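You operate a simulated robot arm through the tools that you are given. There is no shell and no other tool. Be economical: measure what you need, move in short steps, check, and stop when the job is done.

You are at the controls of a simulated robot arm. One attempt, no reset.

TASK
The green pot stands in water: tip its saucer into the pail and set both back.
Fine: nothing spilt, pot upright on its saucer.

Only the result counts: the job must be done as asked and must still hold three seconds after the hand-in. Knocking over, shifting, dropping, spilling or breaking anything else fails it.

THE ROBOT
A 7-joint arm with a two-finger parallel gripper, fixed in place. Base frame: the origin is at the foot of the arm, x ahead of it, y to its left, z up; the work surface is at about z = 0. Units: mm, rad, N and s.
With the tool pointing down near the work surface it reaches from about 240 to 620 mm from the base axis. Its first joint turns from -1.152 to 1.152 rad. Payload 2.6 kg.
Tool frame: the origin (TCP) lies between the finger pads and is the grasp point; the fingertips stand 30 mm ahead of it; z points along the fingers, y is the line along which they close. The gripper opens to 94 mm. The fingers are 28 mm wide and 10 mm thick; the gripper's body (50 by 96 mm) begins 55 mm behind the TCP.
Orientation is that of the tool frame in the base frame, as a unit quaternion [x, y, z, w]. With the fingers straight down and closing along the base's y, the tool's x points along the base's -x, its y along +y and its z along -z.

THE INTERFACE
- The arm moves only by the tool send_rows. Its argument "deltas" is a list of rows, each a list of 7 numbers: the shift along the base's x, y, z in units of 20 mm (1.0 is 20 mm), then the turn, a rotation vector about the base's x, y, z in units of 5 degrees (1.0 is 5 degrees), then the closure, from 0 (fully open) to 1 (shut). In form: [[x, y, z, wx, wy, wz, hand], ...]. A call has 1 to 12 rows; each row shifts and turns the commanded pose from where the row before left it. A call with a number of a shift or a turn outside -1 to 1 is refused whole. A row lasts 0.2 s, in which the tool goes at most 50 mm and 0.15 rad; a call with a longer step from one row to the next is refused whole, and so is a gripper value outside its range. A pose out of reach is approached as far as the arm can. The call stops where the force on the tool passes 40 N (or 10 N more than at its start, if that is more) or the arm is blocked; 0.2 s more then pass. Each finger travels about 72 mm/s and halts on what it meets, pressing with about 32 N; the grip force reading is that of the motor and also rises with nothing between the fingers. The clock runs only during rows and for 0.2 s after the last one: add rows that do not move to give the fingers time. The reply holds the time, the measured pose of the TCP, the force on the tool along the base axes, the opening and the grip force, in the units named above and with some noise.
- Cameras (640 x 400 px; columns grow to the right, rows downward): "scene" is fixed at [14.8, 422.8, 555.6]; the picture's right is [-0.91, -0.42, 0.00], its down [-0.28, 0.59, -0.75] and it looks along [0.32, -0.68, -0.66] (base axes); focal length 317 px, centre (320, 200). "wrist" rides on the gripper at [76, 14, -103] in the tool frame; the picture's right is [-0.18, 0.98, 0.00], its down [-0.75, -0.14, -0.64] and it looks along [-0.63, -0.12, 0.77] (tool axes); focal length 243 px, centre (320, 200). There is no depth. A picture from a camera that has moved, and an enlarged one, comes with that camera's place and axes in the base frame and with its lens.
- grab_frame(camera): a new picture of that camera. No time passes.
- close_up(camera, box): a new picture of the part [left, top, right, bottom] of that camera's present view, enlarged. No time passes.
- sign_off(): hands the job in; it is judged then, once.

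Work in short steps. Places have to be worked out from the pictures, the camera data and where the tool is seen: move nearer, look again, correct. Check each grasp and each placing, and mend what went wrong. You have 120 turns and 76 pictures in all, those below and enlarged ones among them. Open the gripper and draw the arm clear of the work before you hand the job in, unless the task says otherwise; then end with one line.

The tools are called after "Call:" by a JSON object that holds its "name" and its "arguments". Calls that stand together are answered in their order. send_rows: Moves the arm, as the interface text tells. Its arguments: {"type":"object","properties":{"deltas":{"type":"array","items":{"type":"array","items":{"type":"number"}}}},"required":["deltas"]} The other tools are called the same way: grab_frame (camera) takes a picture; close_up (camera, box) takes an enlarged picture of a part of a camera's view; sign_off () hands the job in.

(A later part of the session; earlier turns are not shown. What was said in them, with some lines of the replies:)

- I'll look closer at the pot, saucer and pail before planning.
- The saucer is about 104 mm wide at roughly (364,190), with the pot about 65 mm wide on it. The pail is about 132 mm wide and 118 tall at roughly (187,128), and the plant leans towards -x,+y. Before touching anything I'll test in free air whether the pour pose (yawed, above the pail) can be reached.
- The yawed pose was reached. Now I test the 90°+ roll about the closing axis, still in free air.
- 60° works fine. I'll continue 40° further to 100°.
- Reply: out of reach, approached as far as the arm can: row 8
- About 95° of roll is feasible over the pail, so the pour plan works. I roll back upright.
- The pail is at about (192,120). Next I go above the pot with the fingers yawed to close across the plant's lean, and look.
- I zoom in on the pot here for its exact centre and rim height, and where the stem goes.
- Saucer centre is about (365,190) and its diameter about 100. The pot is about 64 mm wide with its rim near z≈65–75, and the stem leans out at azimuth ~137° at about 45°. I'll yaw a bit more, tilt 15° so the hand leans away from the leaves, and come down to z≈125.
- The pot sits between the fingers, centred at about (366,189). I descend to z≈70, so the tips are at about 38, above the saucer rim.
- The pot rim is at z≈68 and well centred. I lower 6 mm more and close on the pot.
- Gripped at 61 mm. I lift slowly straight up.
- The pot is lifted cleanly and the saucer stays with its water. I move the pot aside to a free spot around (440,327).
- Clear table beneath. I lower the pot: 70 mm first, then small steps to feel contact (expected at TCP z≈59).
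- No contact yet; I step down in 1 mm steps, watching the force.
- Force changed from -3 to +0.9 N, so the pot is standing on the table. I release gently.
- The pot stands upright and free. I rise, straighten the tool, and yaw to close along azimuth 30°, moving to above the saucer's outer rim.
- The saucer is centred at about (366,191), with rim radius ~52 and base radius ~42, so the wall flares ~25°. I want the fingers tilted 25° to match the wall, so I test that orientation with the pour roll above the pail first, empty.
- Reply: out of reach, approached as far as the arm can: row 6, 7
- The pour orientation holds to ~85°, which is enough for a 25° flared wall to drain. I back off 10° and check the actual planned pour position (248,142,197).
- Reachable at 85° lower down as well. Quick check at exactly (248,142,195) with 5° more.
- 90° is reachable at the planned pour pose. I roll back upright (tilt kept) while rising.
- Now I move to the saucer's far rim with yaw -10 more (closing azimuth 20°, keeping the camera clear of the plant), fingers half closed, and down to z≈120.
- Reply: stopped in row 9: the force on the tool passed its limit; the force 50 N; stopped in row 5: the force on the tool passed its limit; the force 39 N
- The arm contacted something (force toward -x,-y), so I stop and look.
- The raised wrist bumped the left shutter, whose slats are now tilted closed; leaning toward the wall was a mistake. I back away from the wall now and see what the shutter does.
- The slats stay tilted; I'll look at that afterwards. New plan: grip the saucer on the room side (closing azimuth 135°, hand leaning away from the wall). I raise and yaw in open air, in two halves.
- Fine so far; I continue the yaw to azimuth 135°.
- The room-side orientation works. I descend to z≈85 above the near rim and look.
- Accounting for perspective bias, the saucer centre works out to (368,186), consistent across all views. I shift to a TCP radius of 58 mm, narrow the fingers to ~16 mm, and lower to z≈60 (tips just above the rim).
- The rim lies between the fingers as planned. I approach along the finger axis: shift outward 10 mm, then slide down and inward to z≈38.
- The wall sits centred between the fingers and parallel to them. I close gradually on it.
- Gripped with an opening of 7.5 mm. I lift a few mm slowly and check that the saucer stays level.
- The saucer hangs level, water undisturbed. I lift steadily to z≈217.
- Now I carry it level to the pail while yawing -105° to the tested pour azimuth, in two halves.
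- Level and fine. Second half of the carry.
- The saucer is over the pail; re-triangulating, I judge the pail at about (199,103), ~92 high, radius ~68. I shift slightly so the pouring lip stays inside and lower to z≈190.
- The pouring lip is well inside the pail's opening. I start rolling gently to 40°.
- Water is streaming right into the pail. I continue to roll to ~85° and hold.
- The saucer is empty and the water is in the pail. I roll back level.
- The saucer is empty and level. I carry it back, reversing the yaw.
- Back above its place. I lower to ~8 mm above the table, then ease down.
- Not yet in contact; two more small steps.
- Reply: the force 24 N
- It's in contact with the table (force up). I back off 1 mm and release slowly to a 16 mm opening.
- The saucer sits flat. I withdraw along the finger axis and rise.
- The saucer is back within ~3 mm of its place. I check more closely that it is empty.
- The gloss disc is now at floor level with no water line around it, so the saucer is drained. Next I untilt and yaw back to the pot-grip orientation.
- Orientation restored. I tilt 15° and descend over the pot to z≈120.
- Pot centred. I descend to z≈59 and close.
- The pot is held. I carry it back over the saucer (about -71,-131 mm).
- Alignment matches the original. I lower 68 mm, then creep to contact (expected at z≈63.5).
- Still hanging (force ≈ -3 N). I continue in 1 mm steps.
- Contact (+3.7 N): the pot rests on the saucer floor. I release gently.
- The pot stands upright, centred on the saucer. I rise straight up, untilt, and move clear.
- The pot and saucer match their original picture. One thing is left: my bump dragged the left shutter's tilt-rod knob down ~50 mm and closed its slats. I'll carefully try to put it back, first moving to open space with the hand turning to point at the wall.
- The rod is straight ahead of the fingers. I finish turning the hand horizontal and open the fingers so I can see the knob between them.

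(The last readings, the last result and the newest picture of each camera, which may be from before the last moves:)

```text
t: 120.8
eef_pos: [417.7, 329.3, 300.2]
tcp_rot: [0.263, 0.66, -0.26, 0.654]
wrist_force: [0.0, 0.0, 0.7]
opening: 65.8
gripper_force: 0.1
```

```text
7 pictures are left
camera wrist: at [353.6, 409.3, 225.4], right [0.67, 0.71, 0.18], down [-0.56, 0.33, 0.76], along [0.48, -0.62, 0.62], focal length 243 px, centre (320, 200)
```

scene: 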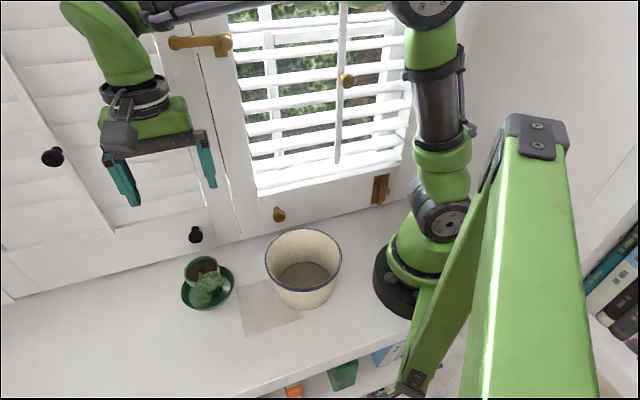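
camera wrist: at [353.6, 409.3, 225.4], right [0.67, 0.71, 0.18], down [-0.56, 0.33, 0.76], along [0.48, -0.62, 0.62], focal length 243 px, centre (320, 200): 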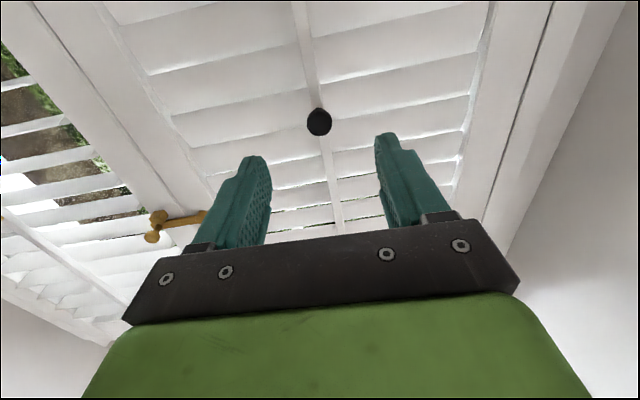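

Both cameras put the knob at about (498,249,311), right on the tool axis ~113 mm ahead. I advance 98 mm with open fingers straddling it.

Call:
{"name": "send_rows", "arguments": {"deltas": [[0.5, -0.49, 0.08, 0, 0, 0, 0.3], [0.5, -0.49, 0.08, 0, 0, 0, 0.3], [0.5, -0.49, 0.08, 0, 0, 0, 0.3], [0.5, -0.49, 0.08, 0, 0, 0, 0.3], [0.5, -0.49, 0.08, 0, 0, 0, 0.3], [0.5, -0.49, 0.08, 0, 0, 0, 0.3], [0.5, -0.49, 0.08, 0, 0, 0, 0.3]]}}

Call:
{"name": "grab_frame", "arguments": {"camera": "wrist"}}

```text
t: 122.4
eef_pos: [488.5, 259.7, 311.0]
tcp_rot: [0.263, 0.66, -0.26, 0.654]
wrist_force: [-1.0, 0.7, 0.1]
opening: 65.5
gripper_force: 0.1
```

```text
6 pictures are left
camera wrist: at [423.5, 340.6, 236.0], right [0.68, 0.71, 0.18], down [-0.56, 0.33, 0.76], along [0.48, -0.62, 0.62], focal length 243 px, centre (320, 200)
```

wrist: 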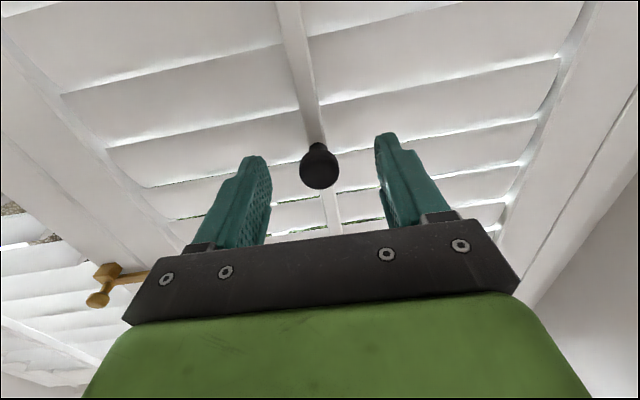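

The knob is between the pads, ~22 mm ahead of the TCP. I advance 6 mm and close on it.

Call:
{"name": "send_rows", "arguments": {"deltas": [[0.22, -0.21, 0, 0, 0, 0, 0.3], [0, 0, 0, 0, 0, 0, 0.5], [0, 0, 0, 0, 0, 0, 0.65], [0, 0, 0, 0, 0, 0, 0.8], [0, 0, 0, 0, 0, 0, 1], [0, 0, 0, 0, 0, 0, 1]]}}

```text
t: 123.8
eef_pos: [492.6, 255.5, 310.9]
tcp_rot: [0.263, 0.661, -0.259, 0.654]
wrist_force: [-8.7, -5.5, 1.1]
opening: 22.0
gripper_force: 44.5
```

The knob is held (22 mm). I move it up and slightly outward, in small steps, watching the force.

Call:
{"name": "send_rows", "arguments": {"deltas": [[-0.08, 0.08, 0.2, 0, 0, 0, 1], [-0.08, 0.08, 0.2, 0, 0, 0, 1], [-0.08, 0.08, 0.2, 0, 0, 0, 1]]}}

```text
t: 124.8
eef_pos: [491.4, 257.2, 323.7]
tcp_rot: [0.262, 0.658, -0.262, 0.656]
wrist_force: [5.7, 1.5, -0.5]
opening: 22.3
gripper_force: 44.9
stopped in row 3: the force on the tool passed its limit (the readings are from after the stop); the commanded pose is now the measured one
```

It moved up ~12 mm. I try straight up only now.

Call:
{"name": "send_rows", "arguments": {"deltas": [[0, 0, 0.2, 0, 0, 0, 1], [0, 0, 0.2, 0, 0, 0, 1], [0, 0, 0.2, 0, 0, 0, 1]]}}

Call:
{"name": "close_up", "arguments": {"camera": "scene", "box": [0, 0, 240, 240]}}

```text
t: 125.6
eef_pos: [491.7, 256.2, 335.4]
tcp_rot: [0.261, 0.658, -0.263, 0.656]
wrist_force: [23.7, 4.3, -1.7]
opening: 22.3
gripper_force: 45.7
```

```text
1.67 times, centred on (120, 120) of scene
camera zoom: at [14.9, 422.8, 555.6], right [-0.91, -0.42, 0.0], down [-0.28, 0.59, -0.75], along [0.32, -0.68, -0.66], focal length 528 px, centre (653, 333)
```

zoom: 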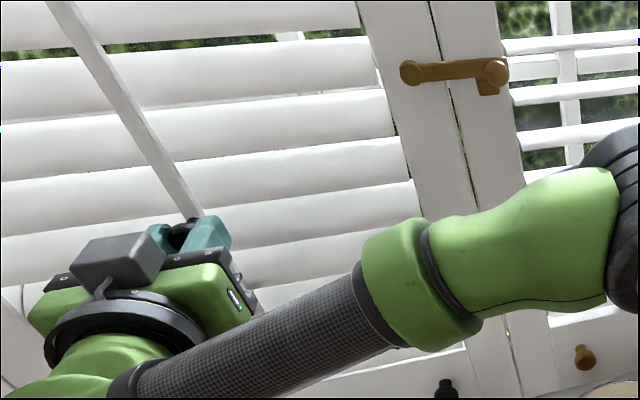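

The slats are opening again. The original knob height was ≈365, so about 29 mm remain. I continue up with a slight +x relief.

Call:
{"name": "send_rows", "arguments": {"deltas": [[0.1, 0, 0.2, 0, 0, 0, 1], [0.06, 0, 0.2, 0, 0, 0, 1], [0.05, 0, 0.2, 0, 0, 0, 1]]}}

```text
t: 126.5
eef_pos: [493.3, 255.4, 347.3]
tcp_rot: [0.269, 0.658, -0.264, 0.652]
wrist_force: [-4.5, -0.5, -0.6]
opening: 22.3
gripper_force: 44.7
stopped in row 3: the force on the tool passed its limit (the readings are from after the stop); the commanded pose is now the measured one
```

Call:
{"name": "send_rows", "arguments": {"deltas": [[0.03, -0.02, 0.2, 0, 0, 0, 1], [0.03, -0.02, 0.2, 0, 0, 0, 1], [0.03, -0.02, 0.2, 0, 0, 0, 1]]}}

Call:
{"name": "close_up", "arguments": {"camera": "scene", "box": [0, 0, 240, 240]}}

```text
t: 127.3
eef_pos: [493.1, 255.8, 357.7]
tcp_rot: [0.268, 0.659, -0.262, 0.652]
wrist_force: [-32.2, 3.6, -0.4]
opening: 22.0
gripper_force: 45.1
```

```text
1.67 times, centred on (120, 120) of scene
camera zoom: at [14.6, 422.8, 555.6], right [-0.91, -0.42, 0.0], down [-0.28, 0.59, -0.76], along [0.32, -0.68, -0.66], focal length 528 px, centre (653, 333)
```

zoom: 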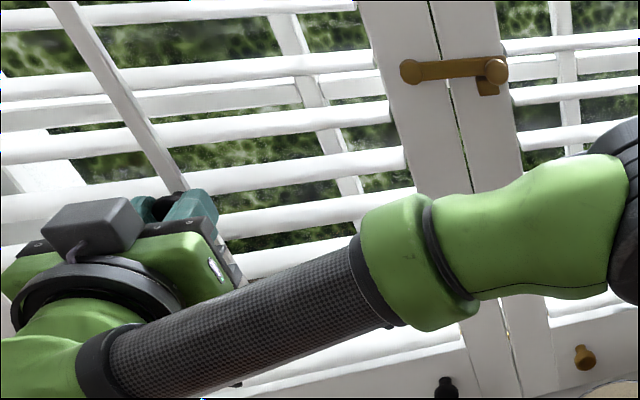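

The slats look as they did at the start, and the knob is near its original pixel position. I relieve the side force, release, and back straight out.

Call:
{"name": "send_rows", "arguments": {"deltas": [[-0.06, 0, 0, 0, 0, 0, 1], [0, 0, 0, 0, 0, 0, 0.7], [0, 0, 0, 0, 0, 0, 0.5], [0, 0, 0, 0, 0, 0, 0.3], [-0.25, 0.24, 0, 0, 0, 0, 0.3], [-0.5, 0.48, 0, 0, 0, 0, 0.3], [-0.5, 0.48, 0, 0, 0, 0, 0.3], [-0.5, 0.48, 0, 0, 0, 0, 0.3], [-0.5, 0.48, 0, 0, 0, 0, 0.3], [-0.5, 0.48, 0, 0, 0, 0, 0.3], [-0.5, 0.48, 0, 0, 0, 0, 0.3], [-0.5, 0.48, 0, 0, 0, 0, 0.3]]}}

Call:
{"name": "grab_frame", "arguments": {"camera": "scene"}}

```text
t: 129.9
eef_pos: [419.6, 325.0, 357.2]
tcp_rot: [0.267, 0.658, -0.263, 0.653]
wrist_force: [0.0, -0.5, 0.5]
opening: 65.8
gripper_force: 0.0
```

```text
3 pictures are left
```

scene: 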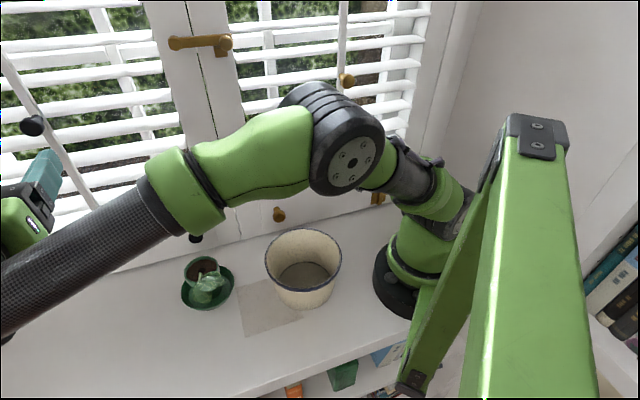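

The shutter is back to its original look (knob at (33,126) against (32,124)), and pot, saucer and pail are in place. I turn the hand back down, open, and retreat to the start pose.

Call:
{"name": "send_rows", "arguments": {"deltas": [[-0.2, 0, 0, 0.685, 0.729, 0, 0], [-0.2, 0, 0, 0.685, 0.729, 0, 0], [-0.2, 0, 0, 0.685, 0.729, 0, 0], [-0.2, 0, 0, 0.685, 0.729, 0, 0], [-0.2, 0, 0, 0.685, 0.729, 0, 0], [0, 0, 0, 0.685, 0.729, 0, 0], [0, 0, 0, 0.685, 0.729, 0, 0], [0, 0, 0, 0.685, 0.729, 0, 0], [0, 0, 0, 0.685, 0.729, 0, 0], [0, 0, 0, 0.685, 0.729, 0, 0], [0, 0, 0, 0.685, 0.729, 0, 0], [0, 0, 0, 0.685, 0.729, 0, 0]]}}

Call:
{"name": "send_rows", "arguments": {"deltas": [[-0.2, -0.5, 0, 0.685, 0.729, 0, 0], [-0.2, -0.5, 0, 0.685, 0.729, 0, 0], [-0.2, -0.5, 0, 0.685, 0.729, 0, 0], [-0.2, -0.5, 0, 0.685, 0.729, 0, 0], [-0.2, -0.5, 0, 0.685, 0.729, 0, 0], [-0.2, -0.5, 0, 0.685, 0.729, 0, 0], [-0.2, -0.5, 0, 0, 0, 0, 0], [0, -0.5, 0, 0, 0, 0, 0]]}}

Call:
{"name": "grab_frame", "arguments": {"camera": "scene"}}

```text
t: 132.5
eef_pos: [398.1, 326.2, 358.9]
tcp_rot: [0.36, 0.898, -0.1, 0.233]
wrist_force: [0.9, -0.2, -0.1]
opening: 93.9
gripper_force: 0.0
```

```text
t: 134.3
eef_pos: [369.5, 247.1, 360.0]
tcp_rot: [0.369, 0.929, -0.005, -0.008]
wrist_force: [-0.6, -0.2, 0.4]
opening: 94.1
gripper_force: 0.1
```

```text
2 pictures are left
```

scene: 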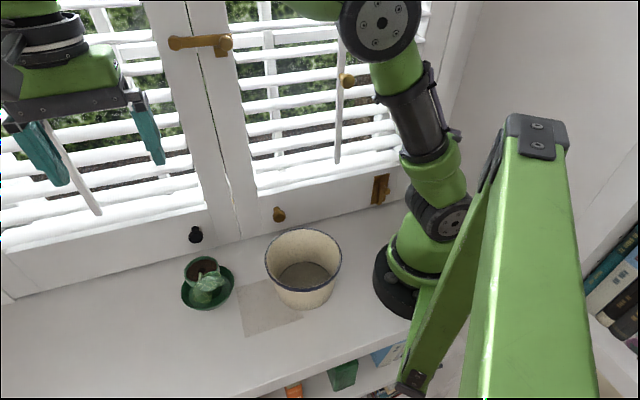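

The pot is upright on its emptied saucer, the water is in the pail, the shutter looks as before, and the arm is clear with the gripper open. I hand in.

Call:
{"name": "sign_off", "arguments": {}}

```text
The job is handed in.
```

The saucer is emptied into the pail with no spill seen, and it is back in place (within about 3 mm) with the pot upright on it; along the way the arm bumped the left shutter and closed its slats, and I reopened them to within a couple of pixels of how they started.
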